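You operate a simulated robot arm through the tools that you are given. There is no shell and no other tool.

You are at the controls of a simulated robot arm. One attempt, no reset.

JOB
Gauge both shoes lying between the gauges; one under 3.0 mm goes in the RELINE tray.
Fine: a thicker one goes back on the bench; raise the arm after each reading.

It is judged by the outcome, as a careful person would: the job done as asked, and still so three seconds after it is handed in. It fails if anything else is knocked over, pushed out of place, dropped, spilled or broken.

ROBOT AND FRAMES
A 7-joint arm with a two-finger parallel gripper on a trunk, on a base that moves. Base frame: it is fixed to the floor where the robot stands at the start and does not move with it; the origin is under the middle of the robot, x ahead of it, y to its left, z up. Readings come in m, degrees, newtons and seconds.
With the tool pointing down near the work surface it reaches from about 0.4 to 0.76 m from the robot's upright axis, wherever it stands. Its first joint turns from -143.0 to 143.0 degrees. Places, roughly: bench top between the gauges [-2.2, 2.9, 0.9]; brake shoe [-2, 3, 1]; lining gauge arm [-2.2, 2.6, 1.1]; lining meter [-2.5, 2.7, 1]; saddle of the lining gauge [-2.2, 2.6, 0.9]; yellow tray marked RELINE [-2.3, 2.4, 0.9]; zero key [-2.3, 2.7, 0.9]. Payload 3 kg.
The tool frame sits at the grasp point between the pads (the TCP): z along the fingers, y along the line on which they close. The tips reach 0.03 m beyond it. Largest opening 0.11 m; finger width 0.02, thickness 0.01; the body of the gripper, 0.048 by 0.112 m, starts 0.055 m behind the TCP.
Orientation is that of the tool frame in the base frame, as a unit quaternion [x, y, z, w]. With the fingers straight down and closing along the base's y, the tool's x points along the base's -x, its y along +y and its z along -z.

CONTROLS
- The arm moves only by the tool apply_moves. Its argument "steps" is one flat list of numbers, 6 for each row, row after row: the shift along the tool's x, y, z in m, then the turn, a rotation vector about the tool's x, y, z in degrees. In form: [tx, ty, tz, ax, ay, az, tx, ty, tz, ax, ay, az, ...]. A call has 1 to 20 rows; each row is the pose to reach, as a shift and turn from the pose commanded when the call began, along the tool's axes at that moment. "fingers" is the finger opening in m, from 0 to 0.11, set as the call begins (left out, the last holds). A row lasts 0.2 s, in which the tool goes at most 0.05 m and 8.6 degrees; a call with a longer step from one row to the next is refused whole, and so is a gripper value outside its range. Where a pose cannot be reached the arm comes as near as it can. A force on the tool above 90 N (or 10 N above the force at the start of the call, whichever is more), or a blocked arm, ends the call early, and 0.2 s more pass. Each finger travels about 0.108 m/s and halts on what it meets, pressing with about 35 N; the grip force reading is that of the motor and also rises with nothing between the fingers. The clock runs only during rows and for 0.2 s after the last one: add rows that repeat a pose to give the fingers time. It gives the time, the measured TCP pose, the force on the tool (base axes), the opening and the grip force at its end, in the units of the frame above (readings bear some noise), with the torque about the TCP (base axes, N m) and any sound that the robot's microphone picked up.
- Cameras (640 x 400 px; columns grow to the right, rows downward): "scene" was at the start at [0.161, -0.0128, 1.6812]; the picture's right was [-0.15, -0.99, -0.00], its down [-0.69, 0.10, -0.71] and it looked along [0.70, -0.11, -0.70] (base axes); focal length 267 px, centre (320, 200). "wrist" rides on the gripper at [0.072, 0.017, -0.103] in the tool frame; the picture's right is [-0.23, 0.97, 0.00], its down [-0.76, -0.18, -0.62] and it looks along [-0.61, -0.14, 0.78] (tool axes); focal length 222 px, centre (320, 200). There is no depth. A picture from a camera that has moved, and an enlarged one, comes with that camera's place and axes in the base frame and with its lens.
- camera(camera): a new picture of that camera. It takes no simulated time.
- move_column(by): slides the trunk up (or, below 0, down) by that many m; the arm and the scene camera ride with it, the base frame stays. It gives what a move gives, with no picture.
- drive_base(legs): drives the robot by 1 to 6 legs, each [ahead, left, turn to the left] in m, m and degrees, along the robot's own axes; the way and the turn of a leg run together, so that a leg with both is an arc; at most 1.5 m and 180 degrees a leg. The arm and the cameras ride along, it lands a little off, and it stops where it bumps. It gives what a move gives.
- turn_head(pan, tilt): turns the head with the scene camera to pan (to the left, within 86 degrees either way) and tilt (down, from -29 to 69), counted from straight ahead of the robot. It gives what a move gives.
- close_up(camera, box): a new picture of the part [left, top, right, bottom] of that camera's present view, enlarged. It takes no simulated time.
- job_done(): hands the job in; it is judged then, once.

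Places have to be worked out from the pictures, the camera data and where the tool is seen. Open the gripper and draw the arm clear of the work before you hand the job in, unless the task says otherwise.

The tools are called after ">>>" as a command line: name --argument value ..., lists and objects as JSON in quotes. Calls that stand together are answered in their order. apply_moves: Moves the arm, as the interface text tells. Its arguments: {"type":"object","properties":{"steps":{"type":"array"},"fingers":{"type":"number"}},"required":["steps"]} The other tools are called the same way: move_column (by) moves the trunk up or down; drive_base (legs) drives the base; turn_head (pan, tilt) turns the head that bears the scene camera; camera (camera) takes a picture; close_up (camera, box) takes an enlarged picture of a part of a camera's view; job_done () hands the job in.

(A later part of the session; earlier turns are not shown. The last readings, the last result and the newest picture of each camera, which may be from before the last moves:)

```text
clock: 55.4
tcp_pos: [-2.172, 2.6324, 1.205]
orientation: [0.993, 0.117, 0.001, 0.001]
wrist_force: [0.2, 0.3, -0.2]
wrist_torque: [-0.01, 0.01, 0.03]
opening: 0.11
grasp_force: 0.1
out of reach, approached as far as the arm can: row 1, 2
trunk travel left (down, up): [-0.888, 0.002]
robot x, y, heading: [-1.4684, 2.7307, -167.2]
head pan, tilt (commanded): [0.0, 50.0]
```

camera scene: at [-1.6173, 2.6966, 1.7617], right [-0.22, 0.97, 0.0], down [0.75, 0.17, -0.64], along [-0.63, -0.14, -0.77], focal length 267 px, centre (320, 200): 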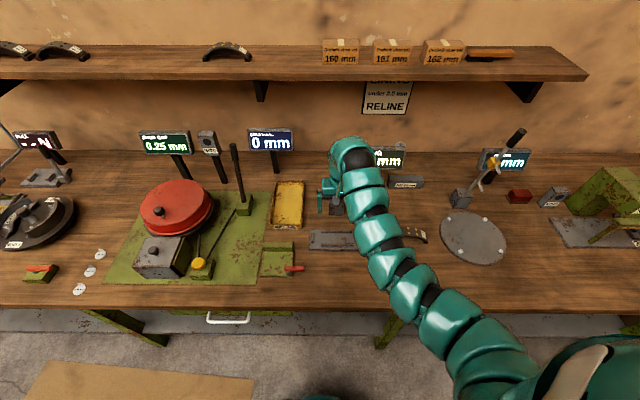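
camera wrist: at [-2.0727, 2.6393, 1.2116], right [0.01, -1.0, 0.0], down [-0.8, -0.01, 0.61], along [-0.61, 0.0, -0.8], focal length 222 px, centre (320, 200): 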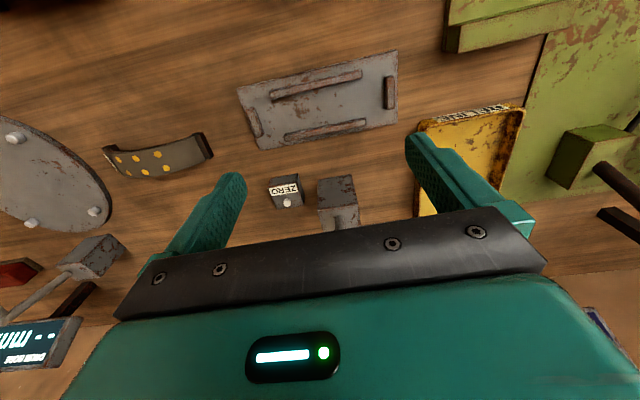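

Now at z=1.205 and in sync. I check the wrist view for the handle's place relative to the fingers.

>>> camera --camera "wrist"

>>> close_up --camera "scene" --box '[290, 110, 450, 210]'

```text
taken
camera wrist: at [-2.097, 2.6336, 1.3082], right [0.01, -1.0, 0.0], down [-0.78, 0.0, 0.62], along [-0.62, -0.01, -0.78], focal length 222 px, centre (320, 200)
```

wrist: 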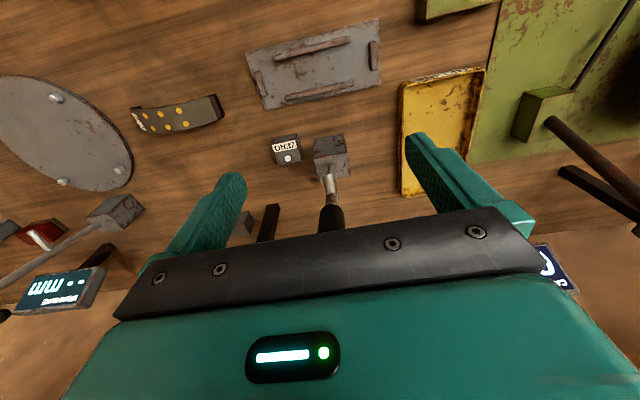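

```text
4.00 times, centred on (370, 160) of scene
camera zoom: at [-1.6172, 2.6971, 1.7617], right [-0.22, 0.97, 0.0], down [0.75, 0.17, -0.64], along [-0.63, -0.14, -0.77], focal length 1069 px, centre (120, 360)
```

zoom: 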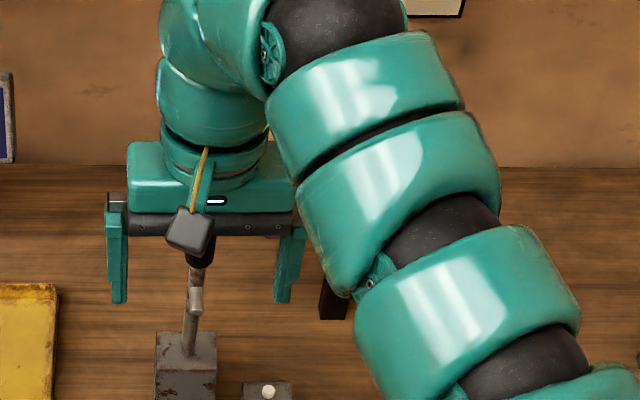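

The handle sits between the fingers laterally. I move out ~0.066 m at this height so the handle is centred between the pads, body above it.

>>> apply_moves --steps '[-0.0165, -0.0015, 0, 0, 0, 0, -0.033, -0.003, 0, 0, 0, 0, -0.0495, -0.0045, 0, 0, 0, 0, -0.066, -0.006, 0, 0, 0, 0, -0.066, -0.006, 0, 0, 0, 0]'

>>> camera --camera "wrist"

>>> close_up --camera "scene" --box '[290, 110, 450, 210]'

```text
clock: 56.5
tcp_pos: [-2.2366, 2.6227, 1.2037]
orientation: [0.993, 0.118, 0.001, 0.001]
wrist_force: [0.7, 0.1, 0.2]
wrist_torque: [-0.01, -0.02, -0.01]
opening: 0.1101
grasp_force: 0.1
trunk travel left (down, up): [-0.888, 0.002]
robot x, y, heading: [-1.4631, 2.7333, -167.5]
head pan, tilt (commanded): [0.0, 50.0]
```

```text
taken
camera wrist: at [-2.1627, 2.624, 1.3071], right [0.01, -1.0, 0.0], down [-0.78, 0.0, 0.62], along [-0.62, -0.01, -0.78], focal length 222 px, centre (320, 200)
```

wrist: 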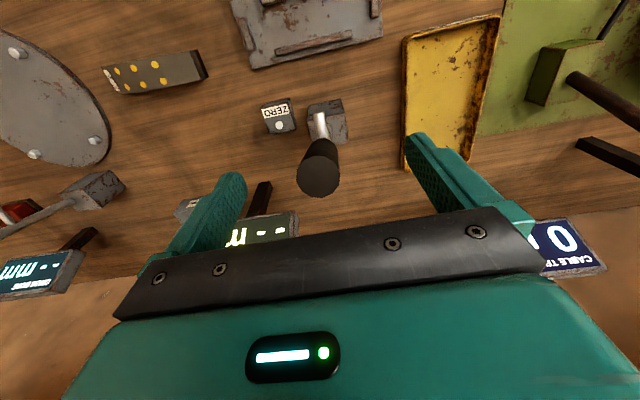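

```text
4.00 times, centred on (370, 160) of scene
camera zoom: at [-1.6178, 2.6969, 1.7616], right [-0.22, 0.97, 0.0], down [0.75, 0.17, -0.64], along [-0.63, -0.14, -0.77], focal length 1069 px, centre (120, 360)
```

zoom: 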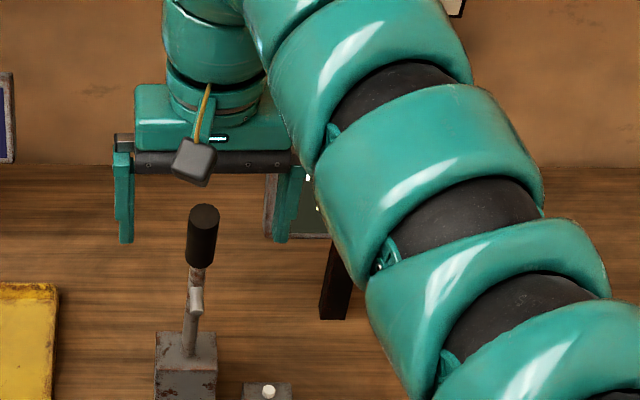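

The wrist view confirms the handle is centred, so my handle coordinates are right. The saddle must hold a shoe before lowering the gauge arm, so I retreat and go down in front of it, then I'll fetch shoe No 4 (≈[-2.030, 2.933]) first.

>>> apply_moves --steps '[0.022, 0.002, 0, 0, 0, 0, 0.044, 0.004, 0, 0, 0, 0, 0.066, 0.006, 0, 0, 0, 0, 0.073, 0.006, 0.035, 0, 0, 0, 0.09, 0.006, 0.07, 0, 0, 0, 0.1, 0.006, 0.105, 0, 0, 0, 0.12, 0.006, 0.14, 0, 0, 0, 0.14, 0.006, 0.16, 0, 0, 0, 0.14, 0.006, 0.16, 0, 0, 0]'

```text
clock: 58.5
tcp_pos: [-2.0959, 2.6505, 1.0456]
orientation: [0.993, 0.117, 0.002, 0.001]
wrist_force: [-0.1, 0.1, -0.8]
wrist_torque: [-0.01, 0.0, 0.03]
opening: 0.1099
grasp_force: 0.1
trunk travel left (down, up): [-0.888, 0.002]
robot x, y, heading: [-1.4615, 2.7306, -167.3]
head pan, tilt (commanded): [0.0, 50.0]
```

Now I rotate the tool by about -85° (closing along the bench depth) at this height to see if the wrist allows it.

>>> apply_moves --steps '[0, 0, 0, 0, 0, -8, 0, 0, 0, 0, 0, -16, 0, 0, 0, 0, 0, -24, 0, 0, 0, 0, 0, -32, 0, 0, 0, 0, 0, -40, 0, 0, 0, 0, 0, -48, 0, 0, 0, 0, 0, -56, 0, 0, 0, 0, 0, -64, 0, 0, 0, 0, 0, -72, 0, 0, 0, 0, 0, -79, 0, 0, 0, 0, 0, -84.3, 0, 0, 0, 0, 0, -84.3]'

```text
clock: 61.1
tcp_pos: [-2.0992, 2.6496, 1.0451]
orientation: [0.657, 0.754, 0.001, 0.003]
wrist_force: [0.0, 0.7, 0.1]
wrist_torque: [0.02, 0.0, -0.03]
opening: 0.11
grasp_force: 0.0
trunk travel left (down, up): [-0.888, 0.002]
robot x, y, heading: [-1.4644, 2.7342, -166.7]
head pan, tilt (commanded): [0.0, 50.0]
```

The wrist reaches that yaw fine. I move over shoe No 4 at z≈1.0 (fingertips 0.97, above the 0.924 crown).

>>> apply_moves --steps '[0.0388, 0.0153, 0.01, 0, 0, 0, 0.0775, 0.0307, 0.02, 0, 0, 0, 0.1163, 0.046, 0.03, 0, 0, 0, 0.155, 0.0613, 0.045, 0, 0, 0, 0.1938, 0.0767, 0.045, 0, 0, 0, 0.2325, 0.092, 0.045, 0, 0, 0, 0.2713, 0.1073, 0.045, 0, 0, 0, 0.2713, 0.1073, 0.045, 0, 0, 0]'

>>> camera --camera "wrist"

>>> camera --camera "scene"

```text
clock: 63.0
tcp_pos: [-2.0291, 2.9311, 1.0007]
orientation: [0.657, 0.754, 0.001, 0.002]
wrist_force: [-0.2, 0.4, 0.6]
wrist_torque: [-0.03, -0.03, -0.01]
opening: 0.1098
grasp_force: 0.0
trunk travel left (down, up): [-0.888, 0.002]
robot x, y, heading: [-1.4638, 2.7287, -167.2]
head pan, tilt (commanded): [0.0, 50.0]
```

```text
taken
camera wrist: at [-2.0222, 3.0062, 1.103], right [1.0, -0.09, 0.0], down [-0.07, -0.78, 0.62], along [-0.06, -0.62, -0.78], focal length 222 px, centre (320, 200)
```

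wrist: 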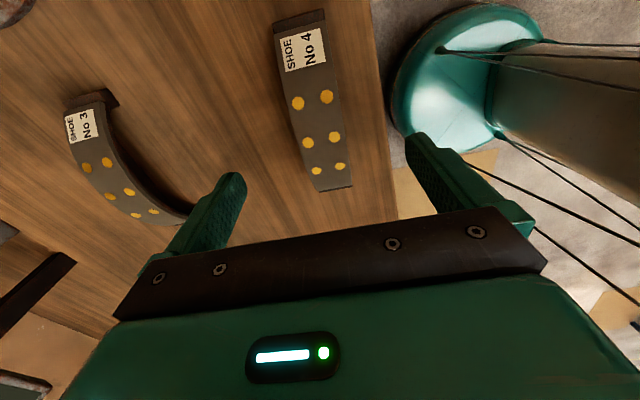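

```text
taken
camera scene: at [-1.6179, 2.6957, 1.7616], right [-0.22, 0.97, 0.0], down [0.75, 0.17, -0.64], along [-0.63, -0.14, -0.77], focal length 267 px, centre (320, 200)
```

scene: 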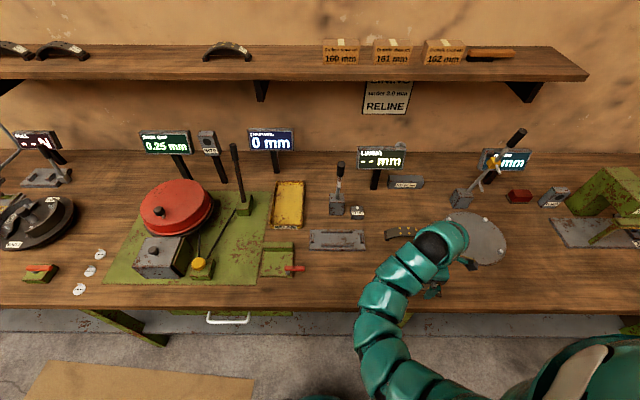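

The wrist view confirms shoe No 4 is centred under the TCP and aligned within ~0.5°. I descend to TCP z≈0.928 (tips at 0.898, ~23 mm above the bench).

>>> apply_moves --steps '[0, 0, 0.02, 0, 0, 0, 0, 0, 0.04, 0, 0, 0, 0, 0, 0.06, 0, 0, 0, 0, 0, 0.0725, 0, 0, 0, 0, 0, 0.0725, 0, 0, 0]'

>>> camera --camera "wrist"

```text
clock: 64.2
tcp_pos: [-2.0287, 2.9331, 0.9285]
orientation: [0.657, 0.754, 0.001, 0.003]
wrist_force: [-0.1, -0.7, -0.4]
wrist_torque: [0.0, -0.01, 0.02]
opening: 0.1101
grasp_force: 0.0
trunk travel left (down, up): [-0.888, 0.002]
robot x, y, heading: [-1.4621, 2.7348, -167.0]
head pan, tilt (commanded): [0.0, 50.0]
```

```text
taken
camera wrist: at [-2.0217, 3.0073, 1.0304], right [1.0, -0.09, 0.0], down [-0.07, -0.78, 0.62], along [-0.06, -0.62, -0.78], focal length 222 px, centre (320, 200)
```

wrist: 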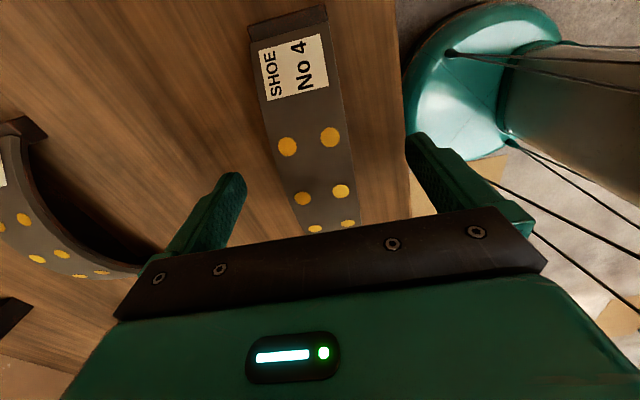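

The middle rivets sit right at the TCP projection, so the crown is centred between the pads. I close the gripper.

>>> apply_moves --steps '[0, 0, 0, 0, 0, 0, 0, 0, 0, 0, 0, 0, 0, 0, 0, 0, 0, 0, 0, 0, 0, 0, 0, 0]' --fingers 0.02

```text
clock: 65.2
tcp_pos: [-2.0282, 2.9325, 0.9267]
orientation: [0.657, 0.754, 0.001, 0.002]
wrist_force: [0.3, 0.7, -0.2]
wrist_torque: [0.22, 0.07, -0.01]
opening: 0.0398
grasp_force: 35.2
trunk travel left (down, up): [-0.888, 0.002]
robot x, y, heading: [-1.4638, 2.732, -167.1]
head pan, tilt (commanded): [0.0, 50.0]
```

Gripped at 0.0398 m width with 35 N. I lift gently to z≈1.0 and check the hold.

>>> apply_moves --steps '[0, 0, -0.015, 0, 0, 0, 0, 0, -0.035, 0, 0, 0, 0, 0, -0.055, 0, 0, 0, 0, 0, -0.075, 0, 0, 0, 0, 0, -0.075, 0, 0, 0]'

>>> camera --camera "wrist"

```text
clock: 66.3
tcp_pos: [-2.029, 2.9338, 1.0023]
orientation: [0.657, 0.754, 0.001, 0.001]
wrist_force: [0.1, 0.1, 0.0]
wrist_torque: [0.03, 0.0, 0.03]
opening: 0.0198
grasp_force: 0.0
trunk travel left (down, up): [-0.888, 0.002]
robot x, y, heading: [-1.4679, 2.7333, -167.0]
head pan, tilt (commanded): [0.0, 50.0]
```

```text
taken
camera wrist: at [-2.0227, 3.0083, 1.1059], right [1.0, -0.09, 0.0], down [-0.07, -0.78, 0.62], along [-0.06, -0.62, -0.78], focal length 222 px, centre (320, 200)
```

wrist: 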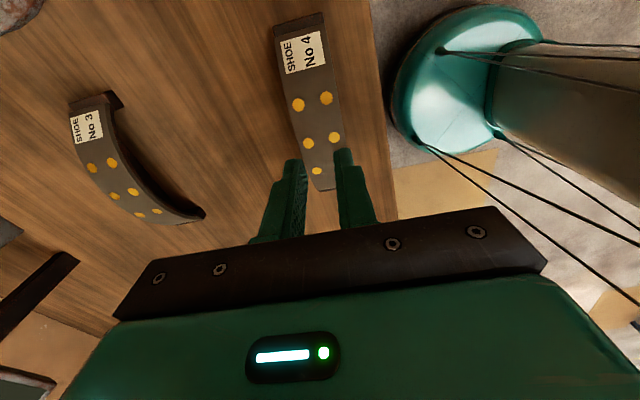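

The shoe slipped out of the grip and stayed where it was on the bench (same pixel places). The grip was probably too shallow on the band, so I open again and go deeper (TCP z≈0.912).

>>> apply_moves --steps '[0, 0, 0, 0, 0, 0, 0, 0, 0, 0, 0, 0, 0, 0, 0, 0, 0, 0]' --fingers 0.1

>>> apply_moves --steps '[0, 0, 0.025, 0, 0, 0, 0, 0, 0.05, 0, 0, 0, 0, 0, 0.075, 0, 0, 0, 0, 0, 0.09, 0, 0, 0, 0, 0, 0.09, 0, 0, 0]' --fingers 0.1

>>> camera --camera "wrist"

```text
clock: 67.2
tcp_pos: [-2.0312, 2.9338, 1.0023]
orientation: [0.658, 0.753, 0.0, 0.002]
wrist_force: [0.5, 0.2, 0.0]
wrist_torque: [0.03, -0.02, 0.01]
opening: 0.0998
grasp_force: 0.0
trunk travel left (down, up): [-0.888, 0.002]
robot x, y, heading: [-1.4651, 2.7318, -167.3]
head pan, tilt (commanded): [0.0, 50.0]
```

```text
clock: 68.3
tcp_pos: [-2.0267, 2.9346, 0.9119]
orientation: [0.658, 0.753, 0.001, 0.002]
wrist_force: [0.7, -1.3, -0.1]
wrist_torque: [0.01, -0.03, -0.02]
opening: 0.1002
grasp_force: 0.1
trunk travel left (down, up): [-0.888, 0.002]
robot x, y, heading: [-1.4632, 2.7298, -167.3]
head pan, tilt (commanded): [0.0, 50.0]
```

```text
taken
camera wrist: at [-2.0202, 3.0089, 1.0146], right [1.0, -0.09, 0.0], down [-0.07, -0.78, 0.62], along [-0.06, -0.62, -0.78], focal length 222 px, centre (320, 200)
```

wrist: 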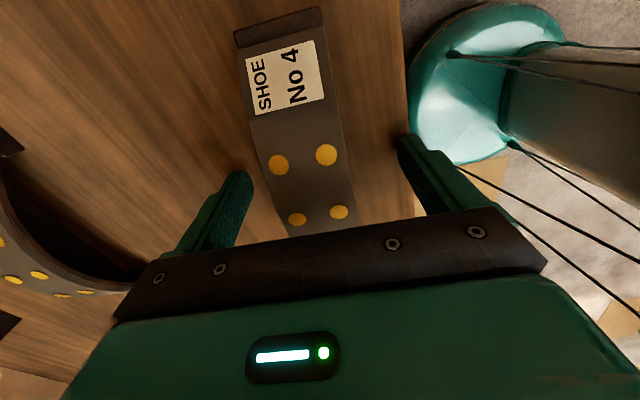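

No bench contact and the shoe is centred. I close firmly, hold, then lift slowly by a small amount.

>>> apply_moves --steps '[0, 0, 0, 0, 0, 0, 0, 0, 0, 0, 0, 0, 0, 0, 0, 0, 0, 0, 0, 0, 0, 0, 0, 0, 0, 0, 0, 0, 0, 0]' --fingers 0.0

>>> apply_moves --steps '[0, 0, -0.005, 0, 0, 0, 0, 0, -0.01, 0, 0, 0, 0, 0, -0.015, 0, 0, 0, 0, 0, -0.02, 0, 0, 0, 0, 0, -0.025, 0, 0, 0]' --fingers 0.0

>>> camera --camera "wrist"

```text
clock: 69.5
tcp_pos: [-2.027, 2.9349, 0.9115]
orientation: [0.657, 0.754, 0.0, 0.001]
wrist_force: [-1.4, -1.0, 1.7]
wrist_torque: [-0.19, -0.1, 0.02]
opening: 0.0397
grasp_force: 34.9
trunk travel left (down, up): [-0.888, 0.002]
robot x, y, heading: [-1.4631, 2.7323, -167.0]
head pan, tilt (commanded): [0.0, 50.0]
```

```text
clock: 70.8
tcp_pos: [-2.0273, 2.9343, 0.9381]
orientation: [0.657, 0.754, 0.001, 0.002]
wrist_force: [0.7, -0.2, -3.0]
wrist_torque: [0.01, -0.02, 0.02]
opening: 0.0399
grasp_force: 35.3
trunk travel left (down, up): [-0.888, 0.002]
robot x, y, heading: [-1.4619, 2.7329, -167.0]
head pan, tilt (commanded): [0.0, 50.0]
```

```text
taken
camera wrist: at [-2.0212, 3.0085, 1.0411], right [1.0, -0.09, 0.0], down [-0.08, -0.78, 0.62], along [-0.06, -0.62, -0.78], focal length 222 px, centre (320, 200)
```

wrist: 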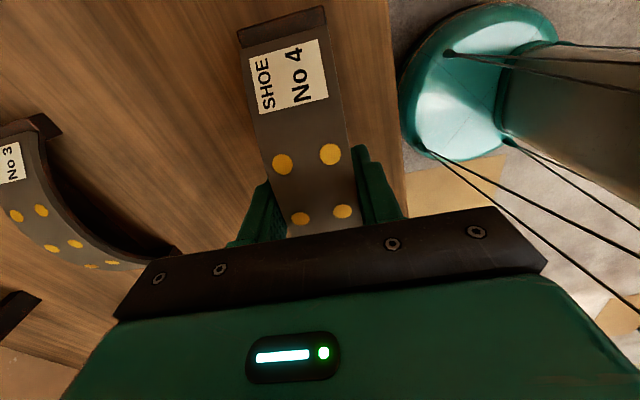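

The shoe is held now (−3 N weight, moved with the hand). But at this depth the tips could touch the saddle rails when seated, so I set the shoe back down and re-grip slightly higher (TCP z≈0.919).

>>> apply_moves --steps '[0, 0, 0.01, 0, 0, 0, 0, 0, 0.02, 0, 0, 0, 0, 0, 0.0262, 0, 0, 0, 0, 0, 0.0262, 0, 0, 0]' --fingers 0.0

>>> apply_moves --steps '[0, 0, 0, 0, 0, 0, 0, 0, 0, 0, 0, 0, 0, 0, -0.004, 0, 0, 0, 0, 0, -0.0075, 0, 0, 0, 0, 0, -0.0075, 0, 0, 0]' --fingers 0.06

>>> apply_moves --steps '[0, 0, 0, 0, 0, 0, 0, 0, 0, 0, 0, 0, 0, 0, 0, 0, 0, 0, 0, 0, 0, 0, 0, 0]' --fingers 0.0

>>> apply_moves --steps '[0, 0, -0.005, 0, 0, 0, 0, 0, -0.01, 0, 0, 0, 0, 0, -0.015, 0, 0, 0, 0, 0, -0.02, 0, 0, 0, 0, 0, -0.025, 0, 0, 0]' --fingers 0.0

>>> camera --camera "wrist"

```text
clock: 71.8
tcp_pos: [-2.0284, 2.9326, 0.9115]
orientation: [0.657, 0.753, 0.0, 0.0]
wrist_force: [-1.4, -1.1, 14.4]
wrist_torque: [-0.55, -0.43, -0.08]
opening: 0.0397
grasp_force: 34.8
trunk travel left (down, up): [-0.888, 0.002]
robot x, y, heading: [-1.4619, 2.7285, -167.1]
head pan, tilt (commanded): [0.0, 50.0]
```

```text
clock: 73.0
tcp_pos: [-2.0284, 2.9317, 0.9181]
orientation: [0.658, 0.753, 0.0, 0.001]
wrist_force: [0.8, -0.4, -0.9]
wrist_torque: [0.02, 0.06, -0.03]
opening: 0.0601
grasp_force: 0.1
trunk travel left (down, up): [-0.888, 0.002]
robot x, y, heading: [-1.4656, 2.7307, -167.2]
head pan, tilt (commanded): [0.0, 50.0]
```

```text
clock: 74.0
tcp_pos: [-2.029, 2.9336, 0.9185]
orientation: [0.658, 0.753, 0.0, 0.001]
wrist_force: [-1.0, -0.2, 1.4]
wrist_torque: [-0.19, -0.13, 0.03]
opening: 0.0397
grasp_force: 34.7
trunk travel left (down, up): [-0.888, 0.002]
robot x, y, heading: [-1.4628, 2.732, -167.2]
head pan, tilt (commanded): [0.0, 50.0]
```

```text
clock: 75.2
tcp_pos: [-2.0296, 2.9323, 0.9435]
orientation: [0.657, 0.753, 0.0, 0.001]
wrist_force: [-0.1, -0.9, -3.6]
wrist_torque: [0.02, -0.03, 0.02]
opening: 0.0395
grasp_force: 34.7
trunk travel left (down, up): [-0.888, 0.002]
robot x, y, heading: [-1.4622, 2.7323, -167.0]
head pan, tilt (commanded): [0.0, 50.0]
```

```text
taken
camera wrist: at [-2.022, 3.0082, 1.0472], right [1.0, -0.09, 0.0], down [-0.07, -0.78, 0.62], along [-0.06, -0.62, -0.78], focal length 222 px, centre (320, 200)
```

wrist: 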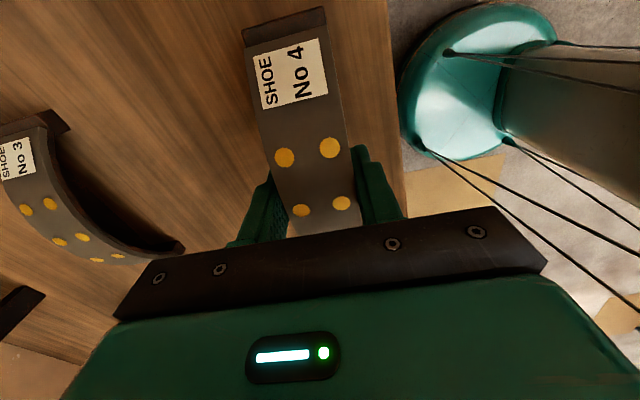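

Held well (≈3.5 N) with the grip at 43.5 mm above the feet; the wrist view puts the shoe centre about 5 mm toward tool −x of the TCP. I carry it over the saddle (TCP target [-2.161, 2.645], yaw 102.8°) at z≈0.966, staying below/in front of the gauge arm's peg.

>>> apply_moves --steps '[0, 0, -0.0225, 0, 0, 0, -0.0334, -0.0212, -0.0225, 0, 0, -0.6, -0.0667, -0.0423, -0.0225, 0, 0, -1.2, -0.1001, -0.0635, -0.0225, 0, 0, -1.9, -0.1335, -0.0846, -0.0225, 0, 0, -2.5, -0.1668, -0.1058, -0.0225, 0, 0, -3.1, -0.2002, -0.1269, -0.0225, 0, 0, -3.7, -0.2335, -0.148, -0.0225, 0, 0, -4.4, -0.2669, -0.1692, -0.0225, 0, 0, -5, -0.2669, -0.1692, -0.0225, 0, 0, -5]' --fingers 0.0

>>> camera --camera "wrist"

>>> camera --camera "scene"

```text
clock: 77.3
tcp_pos: [-2.1562, 2.6434, 0.9665]
orientation: [0.624, 0.782, 0.0, 0.003]
wrist_force: [-0.4, 0.4, -3.8]
wrist_torque: [0.02, 0.03, -0.01]
opening: 0.04
grasp_force: 35.3
trunk travel left (down, up): [-0.888, 0.002]
robot x, y, heading: [-1.4654, 2.7301, -167.3]
head pan, tilt (commanded): [0.0, 50.0]
```

```text
taken
camera wrist: at [-2.1564, 2.7191, 1.0696], right [1.0, -0.01, 0.0], down [-0.01, -0.78, 0.62], along [0.0, -0.62, -0.78], focal length 222 px, centre (320, 200)
```

wrist: 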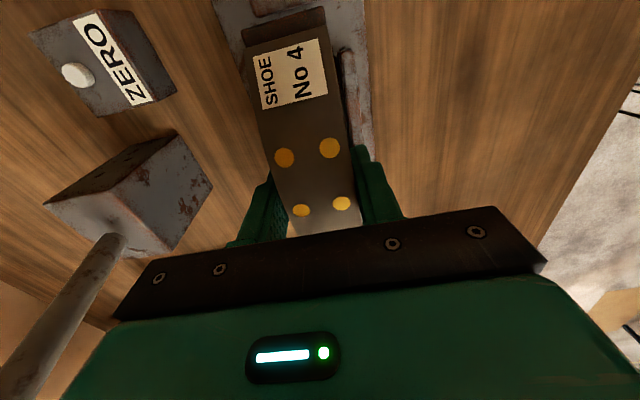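

```text
taken
camera scene: at [-1.6179, 2.6971, 1.7616], right [-0.22, 0.97, 0.0], down [0.75, 0.17, -0.64], along [-0.63, -0.14, -0.77], focal length 267 px, centre (320, 200)
```

scene: 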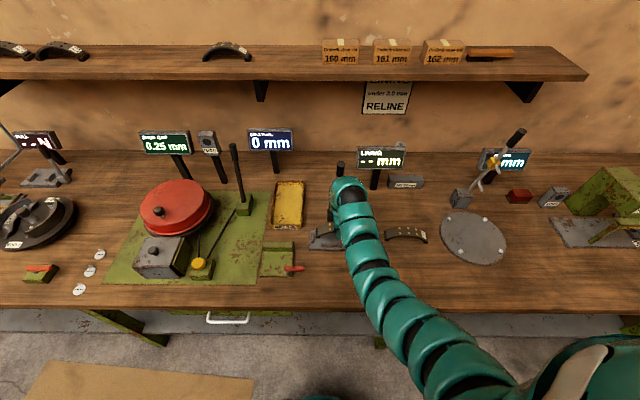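

I zoom in with the wrist camera to compare the shoe with the saddle's rails and end stop.

>>> close_up --camera "wrist" --box '[200, 0, 400, 125]'

>>> close_up --camera "scene" --box '[290, 190, 390, 252]'

```text
3.20 times, centred on (300, 62) of wrist
camera zoom: at [-2.1564, 2.7191, 1.0696], right [1.0, -0.01, 0.0], down [-0.01, -0.78, 0.62], along [0.0, -0.62, -0.78], focal length 711 px, centre (384, 640)
```

zoom: 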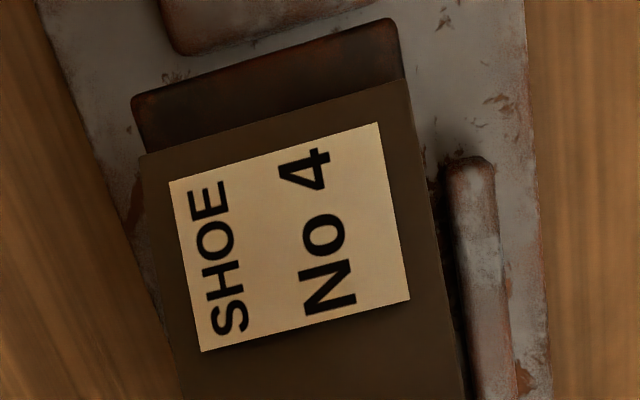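

```text
6.40 times, centred on (340, 221) of scene
camera zoom: at [-1.6179, 2.6971, 1.7616], right [-0.22, 0.97, 0.0], down [0.75, 0.17, -0.64], along [-0.63, -0.14, -0.77], focal length 1710 px, centre (192, 66)
```

zoom: 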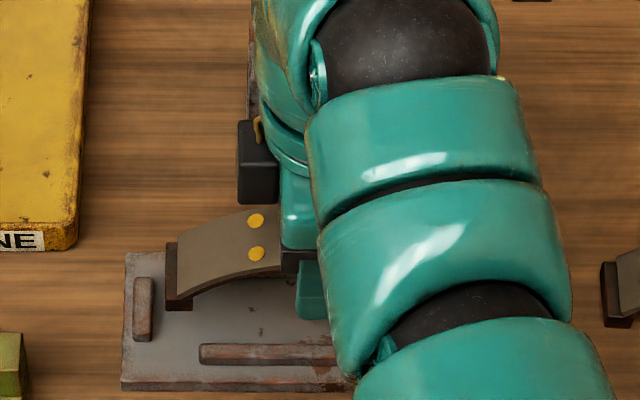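

The views give gaps of ~8.6 mm (left stop), ~4.5 mm (right stop), ~5 mm (front rail): nearly centred. I shift 2 mm left and lower most of the way.

>>> apply_moves --steps '[-0.002, 0, 0.005, 0, 0, 0, -0.002, 0, 0.013, 0, 0, 0, -0.002, 0, 0.021, 0, 0, 0, -0.002, 0, 0.028, 0, 0, 0, -0.002, 0, 0.033, 0, 0, 0, -0.002, 0, 0.033, 0, 0, 0]' --fingers 0.0

>>> close_up --camera "wrist" --box '[200, 0, 400, 125]'

>>> close_up --camera "scene" --box '[290, 190, 390, 252]'

```text
clock: 78.8
tcp_pos: [-2.1601, 2.6434, 0.9335]
orientation: [0.624, 0.782, 0.0, 0.001]
wrist_force: [0.0, -0.1, -2.2]
wrist_torque: [0.06, 0.06, -0.02]
opening: 0.0399
grasp_force: 35.6
trunk travel left (down, up): [-0.888, 0.002]
robot x, y, heading: [-1.4634, 2.7318, -167.4]
head pan, tilt (commanded): [0.0, 50.0]
```

```text
3.20 times, centred on (300, 62) of wrist
camera zoom: at [-2.1597, 2.719, 1.037], right [1.0, -0.01, 0.0], down [-0.01, -0.78, 0.62], along [0.0, -0.62, -0.78], focal length 711 px, centre (384, 640)
```

zoom: 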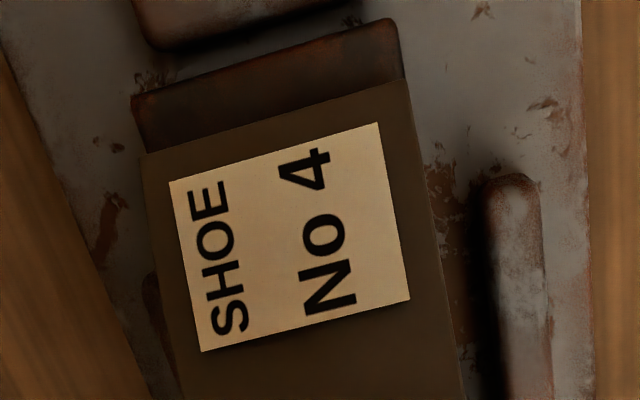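

```text
6.40 times, centred on (340, 221) of scene
camera zoom: at [-1.6184, 2.6964, 1.7616], right [-0.22, 0.97, 0.0], down [0.75, 0.17, -0.64], along [-0.63, -0.14, -0.77], focal length 1710 px, centre (192, 66)
```

zoom: 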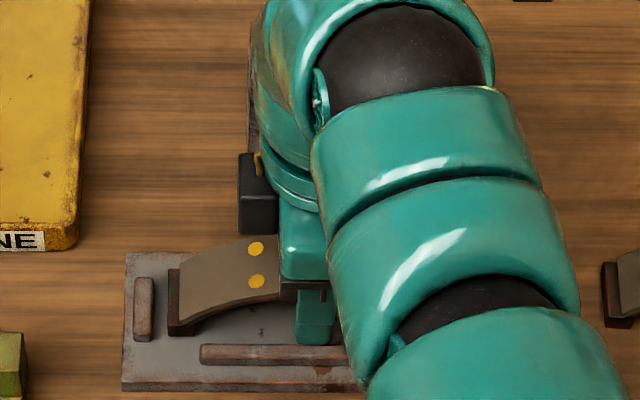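

Height z=0.9335 now, still free. The shoe is ~3 mm too far from the front rail, so I correct 3 mm toward the robot and 1.5 mm left, then lower the last 5 mm in small steps.

>>> apply_moves --steps '[-0.0015, 0.003, 0, 0, 0, 0, -0.0015, 0.003, 0.002, 0, 0, 0, -0.0015, 0.003, 0.004, 0, 0, 0, -0.0015, 0.003, 0.005, 0, 0, 0, -0.0015, 0.003, 0.0055, 0, 0, 0]' --fingers 0.0

>>> close_up --camera "wrist" --box '[200, 0, 400, 125]'

>>> close_up --camera "scene" --box '[290, 190, 390, 252]'

```text
clock: 80.0
tcp_pos: [-2.158, 2.6436, 0.9335]
orientation: [0.625, 0.781, -0.005, -0.002]
wrist_force: [-19.2, 2.4, 64.3]
wrist_torque: [0.58, -1.32, 0.15]
opening: 0.0402
grasp_force: 35.6
trunk travel left (down, up): [-0.888, 0.002]
robot x, y, heading: [-1.4661, 2.7288, -166.9]
head pan, tilt (commanded): [0.0, 50.0]
```

```text
3.20 times, centred on (300, 62) of wrist
camera zoom: at [-2.1561, 2.7193, 1.0368], right [1.0, -0.01, -0.01], down [0.0, -0.78, 0.63], along [-0.01, -0.63, -0.78], focal length 711 px, centre (384, 640)
```

zoom: 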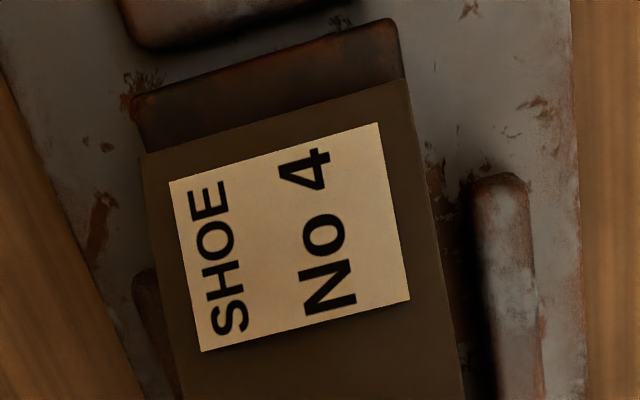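

```text
6.40 times, centred on (340, 221) of scene
camera zoom: at [-1.6128, 2.6979, 1.7628], right [-0.22, 0.97, 0.0], down [0.74, 0.17, -0.65], along [-0.63, -0.14, -0.76], focal length 1710 px, centre (192, 66)
```

zoom: 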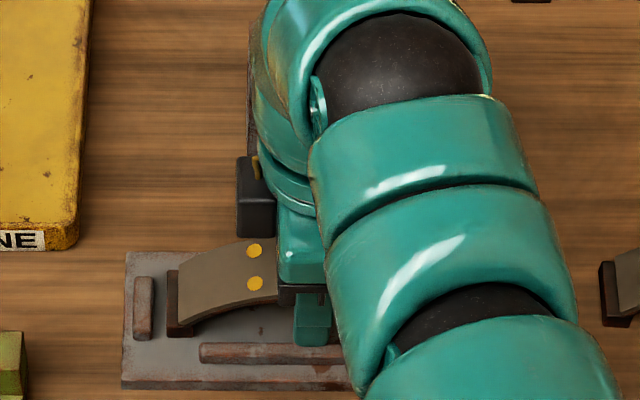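

The upward force with the torque (contact ~31 mm toward the robot from TCP) shows the near fingertip is resting on the front rail while the shoe's feet are still ~6–8 mm above the saddle. I raise slightly to relieve the force.

>>> apply_moves --steps '[0, 0, -0.003, 0, 0, 0, 0, 0, -0.0065, 0, 0, 0, 0, 0, -0.0065, 0, 0, 0]' --fingers 0.0

>>> close_up --camera "scene" --box '[305, 205, 365, 243]'

```text
clock: 80.8
tcp_pos: [-2.1576, 2.6434, 0.9342]
orientation: [0.625, 0.781, -0.001, 0.001]
wrist_force: [-39.3, 1.0, 34.8]
wrist_torque: [-0.03, 1.9, -0.08]
opening: 0.04
grasp_force: 35.0
trunk travel left (down, up): [-0.888, 0.002]
robot x, y, heading: [-1.4645, 2.7317, -167.2]
head pan, tilt (commanded): [0.0, 50.0]
```

```text
10.53 times, centred on (335, 224) of scene
camera zoom: at [-1.6195, 2.6972, 1.7613], right [-0.22, 0.97, 0.0], down [0.75, 0.17, -0.64], along [-0.63, -0.14, -0.77], focal length 2813 px, centre (162, -53)
```

zoom: 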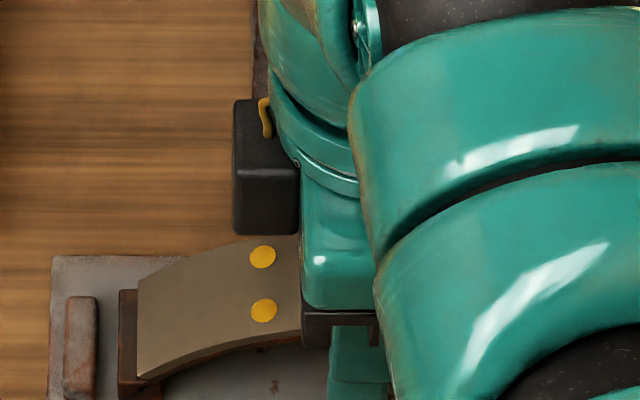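

Still −39 N in x and +35 N in z: the near finger seems wedged against the rail's inner side after my 3 mm shift toward the robot. I undo that shift and go up a few mm.

>>> apply_moves --steps '[0, -0.002, -0.001, 0, 0, 0, 0, -0.003, -0.004, 0, 0, 0, 0, -0.003, -0.008, 0, 0, 0, 0, -0.003, -0.012, 0, 0, 0, 0, -0.003, -0.012, 0, 0, 0]' --fingers 0.0

>>> camera --camera "wrist"

>>> close_up --camera "scene" --box '[290, 190, 390, 252]'

```text
clock: 82.0
tcp_pos: [-2.1569, 2.6421, 0.945]
orientation: [0.624, 0.781, 0.001, 0.002]
wrist_force: [0.1, -0.2, -4.3]
wrist_torque: [-0.01, -0.02, 0.03]
opening: 0.0397
grasp_force: 35.2
trunk travel left (down, up): [-0.888, 0.002]
robot x, y, heading: [-1.4649, 2.7327, -166.9]
head pan, tilt (commanded): [0.0, 50.0]
```

```text
taken
camera wrist: at [-2.1583, 2.7166, 1.0481], right [1.0, -0.01, 0.01], down [-0.01, -0.78, 0.62], along [0.0, -0.62, -0.78], focal length 222 px, centre (320, 200)
```

wrist: 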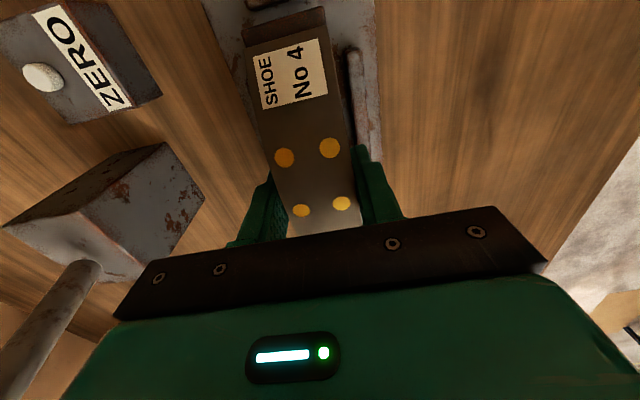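

```text
6.40 times, centred on (340, 221) of scene
camera zoom: at [-1.6183, 2.6959, 1.7615], right [-0.22, 0.97, 0.0], down [0.75, 0.17, -0.64], along [-0.63, -0.14, -0.77], focal length 1710 px, centre (192, 66)
```

zoom: 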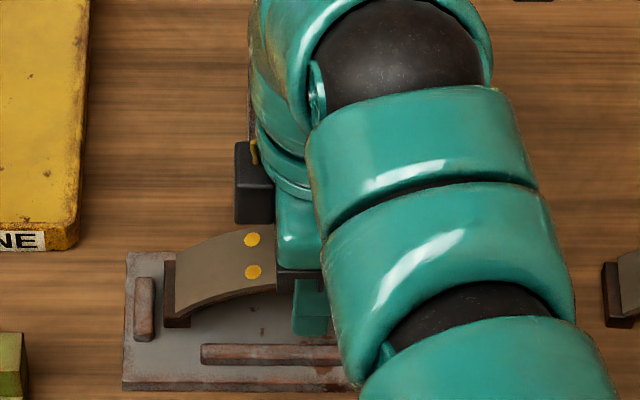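

Free again (−4.3 N, just the shoe). I lower to just above the rail contact height and check the force before releasing.

>>> apply_moves --steps '[0, 0, 0.004, 0, 0, 0, 0, 0, 0.008, 0, 0, 0, 0, 0, 0.0095, 0, 0, 0, 0, 0, 0.0095, 0, 0, 0]' --fingers 0.0

>>> close_up --camera "scene" --box '[290, 190, 390, 252]'

>>> close_up --camera "wrist" --box '[200, 0, 400, 125]'

```text
clock: 83.0
tcp_pos: [-2.1584, 2.6424, 0.937]
orientation: [0.625, 0.781, 0.001, 0.001]
wrist_force: [-0.5, 0.2, -4.1]
wrist_torque: [0.04, -0.05, 0.01]
opening: 0.0397
grasp_force: 35.1
trunk travel left (down, up): [-0.888, 0.002]
robot x, y, heading: [-1.4647, 2.731, -166.8]
head pan, tilt (commanded): [0.0, 50.0]
```

```text
6.40 times, centred on (340, 221) of scene
camera zoom: at [-1.6185, 2.6963, 1.7615], right [-0.22, 0.97, 0.0], down [0.75, 0.17, -0.64], along [-0.63, -0.14, -0.77], focal length 1710 px, centre (192, 66)
```

zoom: 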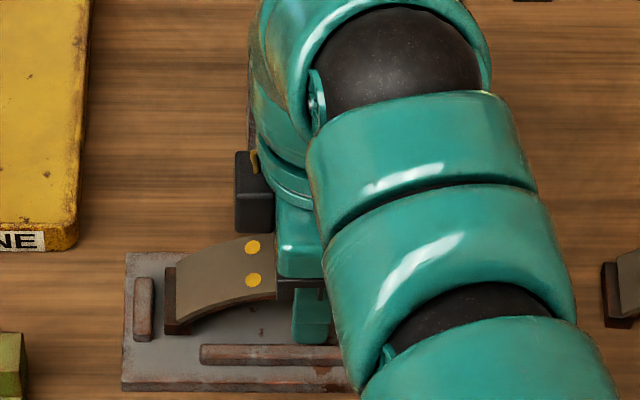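

```text
3.20 times, centred on (300, 62) of wrist
camera zoom: at [-2.1587, 2.7173, 1.0397], right [1.0, -0.01, 0.0], down [-0.01, -0.78, 0.62], along [0.0, -0.62, -0.78], focal length 711 px, centre (384, 640)
```

zoom: 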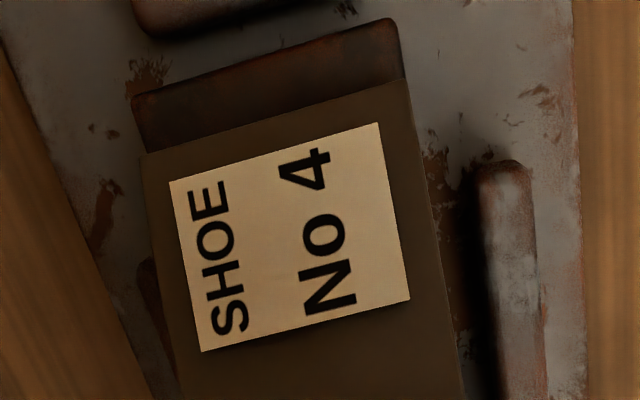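

Nearly centred: gaps ≈6 mm at both stops, ≈8/3 mm at the rails. I shift 1.5 mm toward the robot and open the fingers just slightly so the shoe slides down the last few mm guided between them.

>>> apply_moves --steps '[0, 0.0015, 0, 0, 0, 0, 0, 0.0015, 0, 0, 0, 0]' --fingers 0.0

>>> apply_moves --steps '[0, 0, 0, 0, 0, 0, 0, 0, 0, 0, 0, 0, 0, 0, 0, 0, 0, 0]' --fingers 0.044

>>> close_up --camera "scene" --box '[290, 190, 390, 252]'

>>> close_up --camera "wrist" --box '[200, 0, 400, 125]'

```text
clock: 83.5
tcp_pos: [-2.1579, 2.6423, 0.9371]
orientation: [0.624, 0.781, 0.001, 0.002]
wrist_force: [0.2, -0.6, -3.7]
wrist_torque: [-0.01, 0.01, 0.01]
opening: 0.0397
grasp_force: 35.0
trunk travel left (down, up): [-0.888, 0.002]
robot x, y, heading: [-1.4595, 2.7318, -167.2]
head pan, tilt (commanded): [0.0, 50.0]
```

```text
clock: 84.3
tcp_pos: [-2.1573, 2.6425, 0.9372]
orientation: [0.623, 0.782, 0.001, 0.002]
wrist_force: [-0.7, -0.7, -0.7]
wrist_torque: [-0.02, 0.0, 0.03]
opening: 0.044
grasp_force: 0.0
trunk travel left (down, up): [-0.888, 0.002]
robot x, y, heading: [-1.4641, 2.7284, -167.0]
head pan, tilt (commanded): [0.0, 50.0]
```

```text
6.40 times, centred on (340, 221) of scene
camera zoom: at [-1.618, 2.6964, 1.7616], right [-0.22, 0.97, 0.0], down [0.75, 0.17, -0.64], along [-0.63, -0.14, -0.77], focal length 1710 px, centre (192, 66)
```

zoom: 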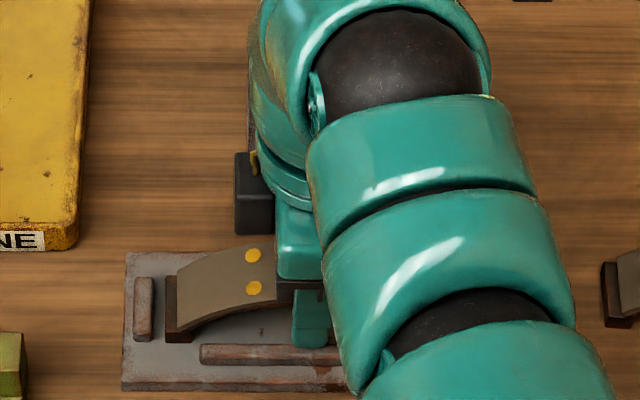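

```text
3.20 times, centred on (300, 62) of wrist
camera zoom: at [-2.1573, 2.7174, 1.0401], right [1.0, -0.01, 0.0], down [-0.01, -0.78, 0.62], along [0.0, -0.62, -0.78], focal length 711 px, centre (384, 640)
```

zoom: 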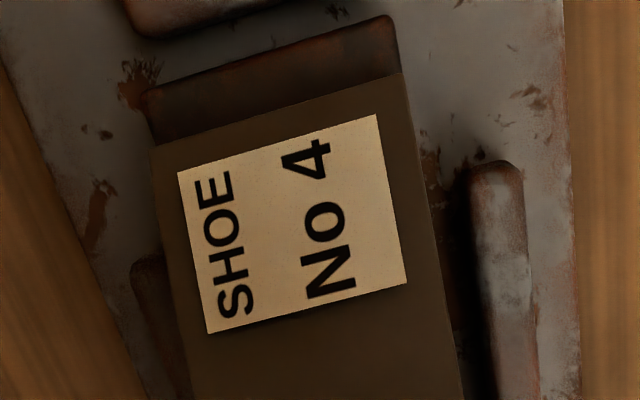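

The shoe dropped ~7 mm and is now seated between the rails (label shrank accordingly, no force on the tool). I open a bit more, rise straight until clear of the crown, then draw back toward the robot.

>>> apply_moves --steps '[0, 0, 0, 0, 0, 0, 0, 0, 0, 0, 0, 0, 0, 0, -0.015, 0, 0, 0, 0, 0, -0.035, 0, 0, 0, 0, 0.01, -0.045, 0, 0, 0, 0, 0.045, -0.055, 0, 0, 0, 0, 0.085, -0.065, 0, 0, 0, 0, 0.085, -0.065, 0, 0, 0]' --fingers 0.07

>>> camera --camera "wrist"

>>> close_up --camera "scene" --box '[290, 170, 410, 245]'

```text
clock: 86.2
tcp_pos: [-2.0775, 2.6625, 1.0015]
orientation: [0.625, 0.78, 0.001, 0.002]
wrist_force: [-0.7, 0.8, -1.2]
wrist_torque: [-0.07, -0.04, 0.0]
opening: 0.0701
grasp_force: 0.1
trunk travel left (down, up): [-0.888, 0.002]
robot x, y, heading: [-1.4659, 2.7345, -167.3]
head pan, tilt (commanded): [0.0, 50.0]
```

```text
taken
camera wrist: at [-2.0774, 2.7384, 1.1038], right [1.0, -0.01, 0.0], down [-0.01, -0.78, 0.63], along [0.0, -0.63, -0.78], focal length 222 px, centre (320, 200)
```

wrist: 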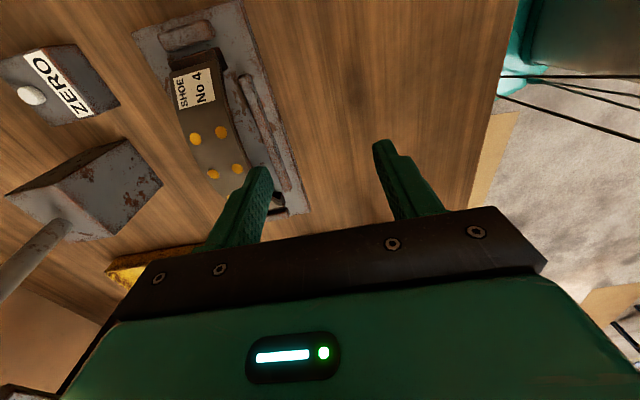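

```text
5.33 times, centred on (350, 208) of scene
camera zoom: at [-1.6202, 2.6987, 1.7614], right [-0.22, 0.97, 0.0], down [0.75, 0.17, -0.64], along [-0.63, -0.14, -0.77], focal length 1425 px, centre (160, 160)
```

zoom: 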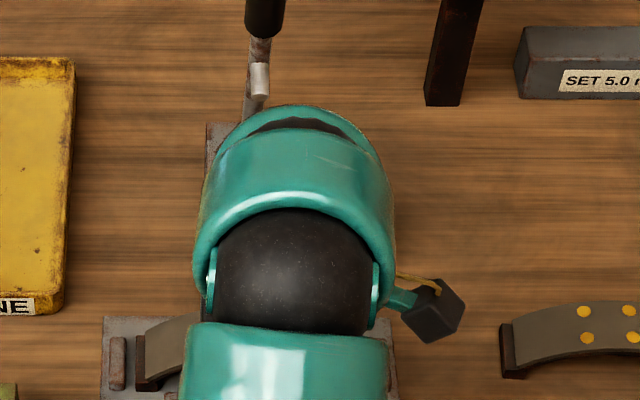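

The shoe is in the saddle; I zoom in with the wrist camera to verify it is seated flat between rails and stops.

>>> close_up --camera "wrist" --box '[120, 0, 320, 125]'

>>> close_up --camera "wrist" --box '[140, 100, 320, 212]'

```text
3.20 times, centred on (220, 62) of wrist
camera zoom: at [-2.0774, 2.7384, 1.1038], right [1.0, -0.01, 0.0], down [-0.01, -0.78, 0.63], along [0.0, -0.63, -0.78], focal length 711 px, centre (640, 640)
```

zoom: 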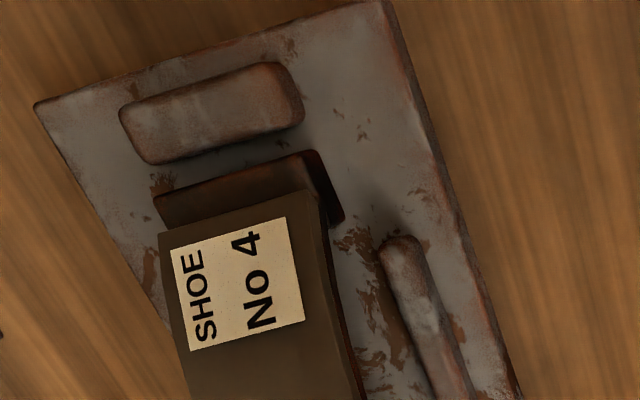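

```text
3.56 times, centred on (230, 156) of wrist
camera zoom: at [-2.0774, 2.7384, 1.1038], right [1.0, -0.01, 0.0], down [-0.01, -0.78, 0.63], along [0.0, -0.63, -0.78], focal length 790 px, centre (640, 356)
```

zoom: 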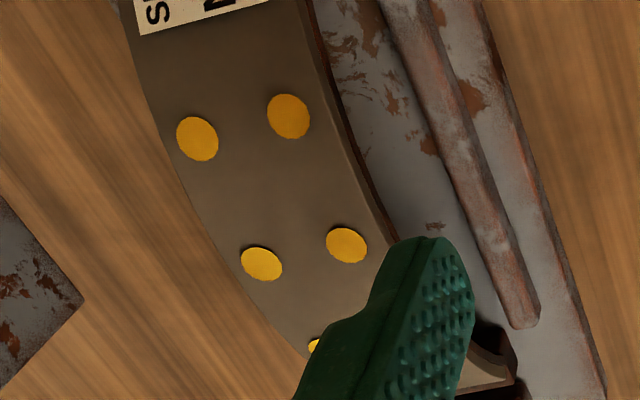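

Seated well: flat on the plate with gaps all round. I rotate the tool back by +90° (closing across the bench) for gripping the gauge arm handle.

>>> apply_moves --steps '[0, 0, 0, 0, 0, 8, 0, 0, 0, 0, 0, 16, 0, 0, 0, 0, 0, 24, 0, 0, 0, 0, 0, 32, 0, 0, 0, 0, 0, 40, 0, 0, 0, 0, 0, 48, 0, 0, 0, 0, 0, 56, 0, 0, 0, 0, 0, 64, 0, 0, 0, 0, 0, 72, 0, 0, 0, 0, 0, 80, 0, 0, 0, 0, 0, 88, 0, 0, 0, 0, 0, 90, 0, 0, 0, 0, 0, 90]' --fingers 0.1

```text
clock: 89.0
tcp_pos: [-2.0737, 2.6623, 1.0026]
orientation: [0.994, 0.11, 0.002, 0.0]
wrist_force: [0.3, -0.5, 0.2]
wrist_torque: [-0.01, -0.02, -0.04]
opening: 0.1
grasp_force: 0.0
trunk travel left (down, up): [-0.888, 0.002]
robot x, y, heading: [-1.4685, 2.7298, -167.2]
head pan, tilt (commanded): [0.0, 50.0]
```

Tool is aligned for the handle again. I climb along the reachable inner boundary to z≈1.205 in front of the handle, then move out over it.

>>> apply_moves --steps '[-0.018, 0.001, -0.024, 0, 0, 0, -0.036, 0.001, -0.047, 0, 0, 0, -0.055, 0.002, -0.087, 0, 0, 0, -0.078, 0.002, -0.127, 0, 0, 0, -0.095, 0.003, -0.167, 0, 0, 0, -0.104, 0.003, -0.203, 0, 0, 0, -0.104, 0.003, -0.203, 0, 0, 0]' --fingers 0.1

```text
clock: 90.5
tcp_pos: [-2.1741, 2.6347, 1.2044]
orientation: [0.994, 0.111, 0.002, 0.0]
wrist_force: [0.4, 0.2, 0.3]
wrist_torque: [0.0, -0.01, -0.03]
opening: 0.1
grasp_force: 0.0
trunk travel left (down, up): [-0.888, 0.002]
robot x, y, heading: [-1.4658, 2.7298, -167.3]
head pan, tilt (commanded): [0.0, 50.0]
```

In place at z=1.204. Now out 0.066 m over the handle, then down to z≈1.172 with fingers either side of it.

>>> apply_moves --steps '[-0.0165, -0.0006, 0, 0, 0, 0, -0.033, -0.0012, 0, 0, 0, 0, -0.0495, -0.0018, 0, 0, 0, 0, -0.0657, -0.0025, 0, 0, 0, 0, -0.0657, -0.0025, 0.012, 0, 0, 0, -0.0657, -0.0025, 0.024, 0, 0, 0, -0.0657, -0.0025, 0.033, 0, 0, 0, -0.0657, -0.0025, 0.033, 0, 0, 0]' --fingers 0.1

>>> camera --camera "wrist"

>>> close_up --camera "scene" --box '[290, 120, 410, 195]'

```text
clock: 92.3
tcp_pos: [-2.2409, 2.6236, 1.17]
orientation: [0.994, 0.111, 0.001, 0.001]
wrist_force: [-0.2, 0.6, -0.2]
wrist_torque: [-0.01, 0.0, -0.01]
opening: 0.1002
grasp_force: 0.1
trunk travel left (down, up): [-0.888, 0.002]
robot x, y, heading: [-1.4651, 2.7315, -167.1]
head pan, tilt (commanded): [0.0, 50.0]
```

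```text
taken
camera wrist: at [-2.1661, 2.6228, 1.2741], right [-0.01, -1.0, 0.0], down [-0.78, 0.01, 0.62], along [-0.62, 0.0, -0.78], focal length 222 px, centre (320, 200)
```

wrist: 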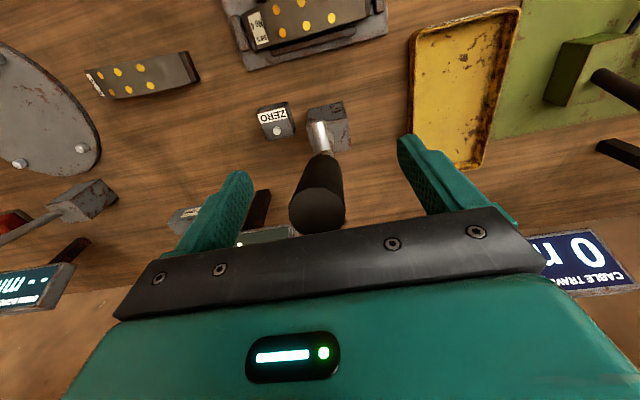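

```text
5.33 times, centred on (350, 158) of scene
camera zoom: at [-1.618, 2.6962, 1.7616], right [-0.22, 0.97, 0.0], down [0.75, 0.17, -0.64], along [-0.63, -0.14, -0.77], focal length 1425 px, centre (160, 427)
```

zoom: 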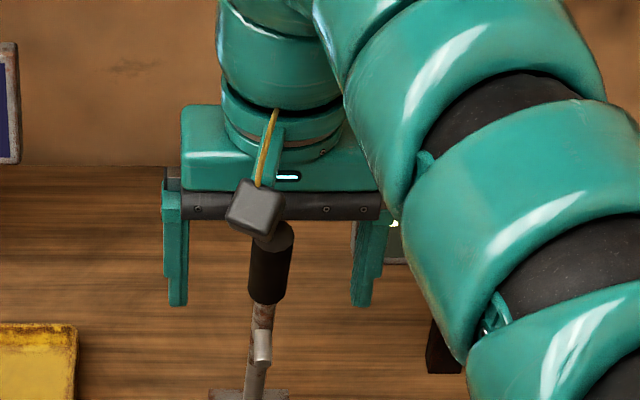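

The handle is centred between the pads with the body just above it. I close on the handle.

>>> apply_moves --steps '[0, 0, 0, 0, 0, 0, 0, 0, 0, 0, 0, 0, 0, 0, 0, 0, 0, 0, 0, 0, 0, 0, 0, 0, 0, 0, 0, 0, 0, 0]' --fingers 0.0

```text
clock: 93.5
tcp_pos: [-2.2394, 2.6196, 1.1708]
orientation: [0.994, 0.111, 0.001, 0.002]
wrist_force: [2.4, -6.7, -0.7]
wrist_torque: [0.87, 0.14, -0.17]
opening: 0.0237
grasp_force: 45.1
trunk travel left (down, up): [-0.888, 0.002]
robot x, y, heading: [-1.4657, 2.7314, -166.8]
head pan, tilt (commanded): [0.0, 50.0]
```

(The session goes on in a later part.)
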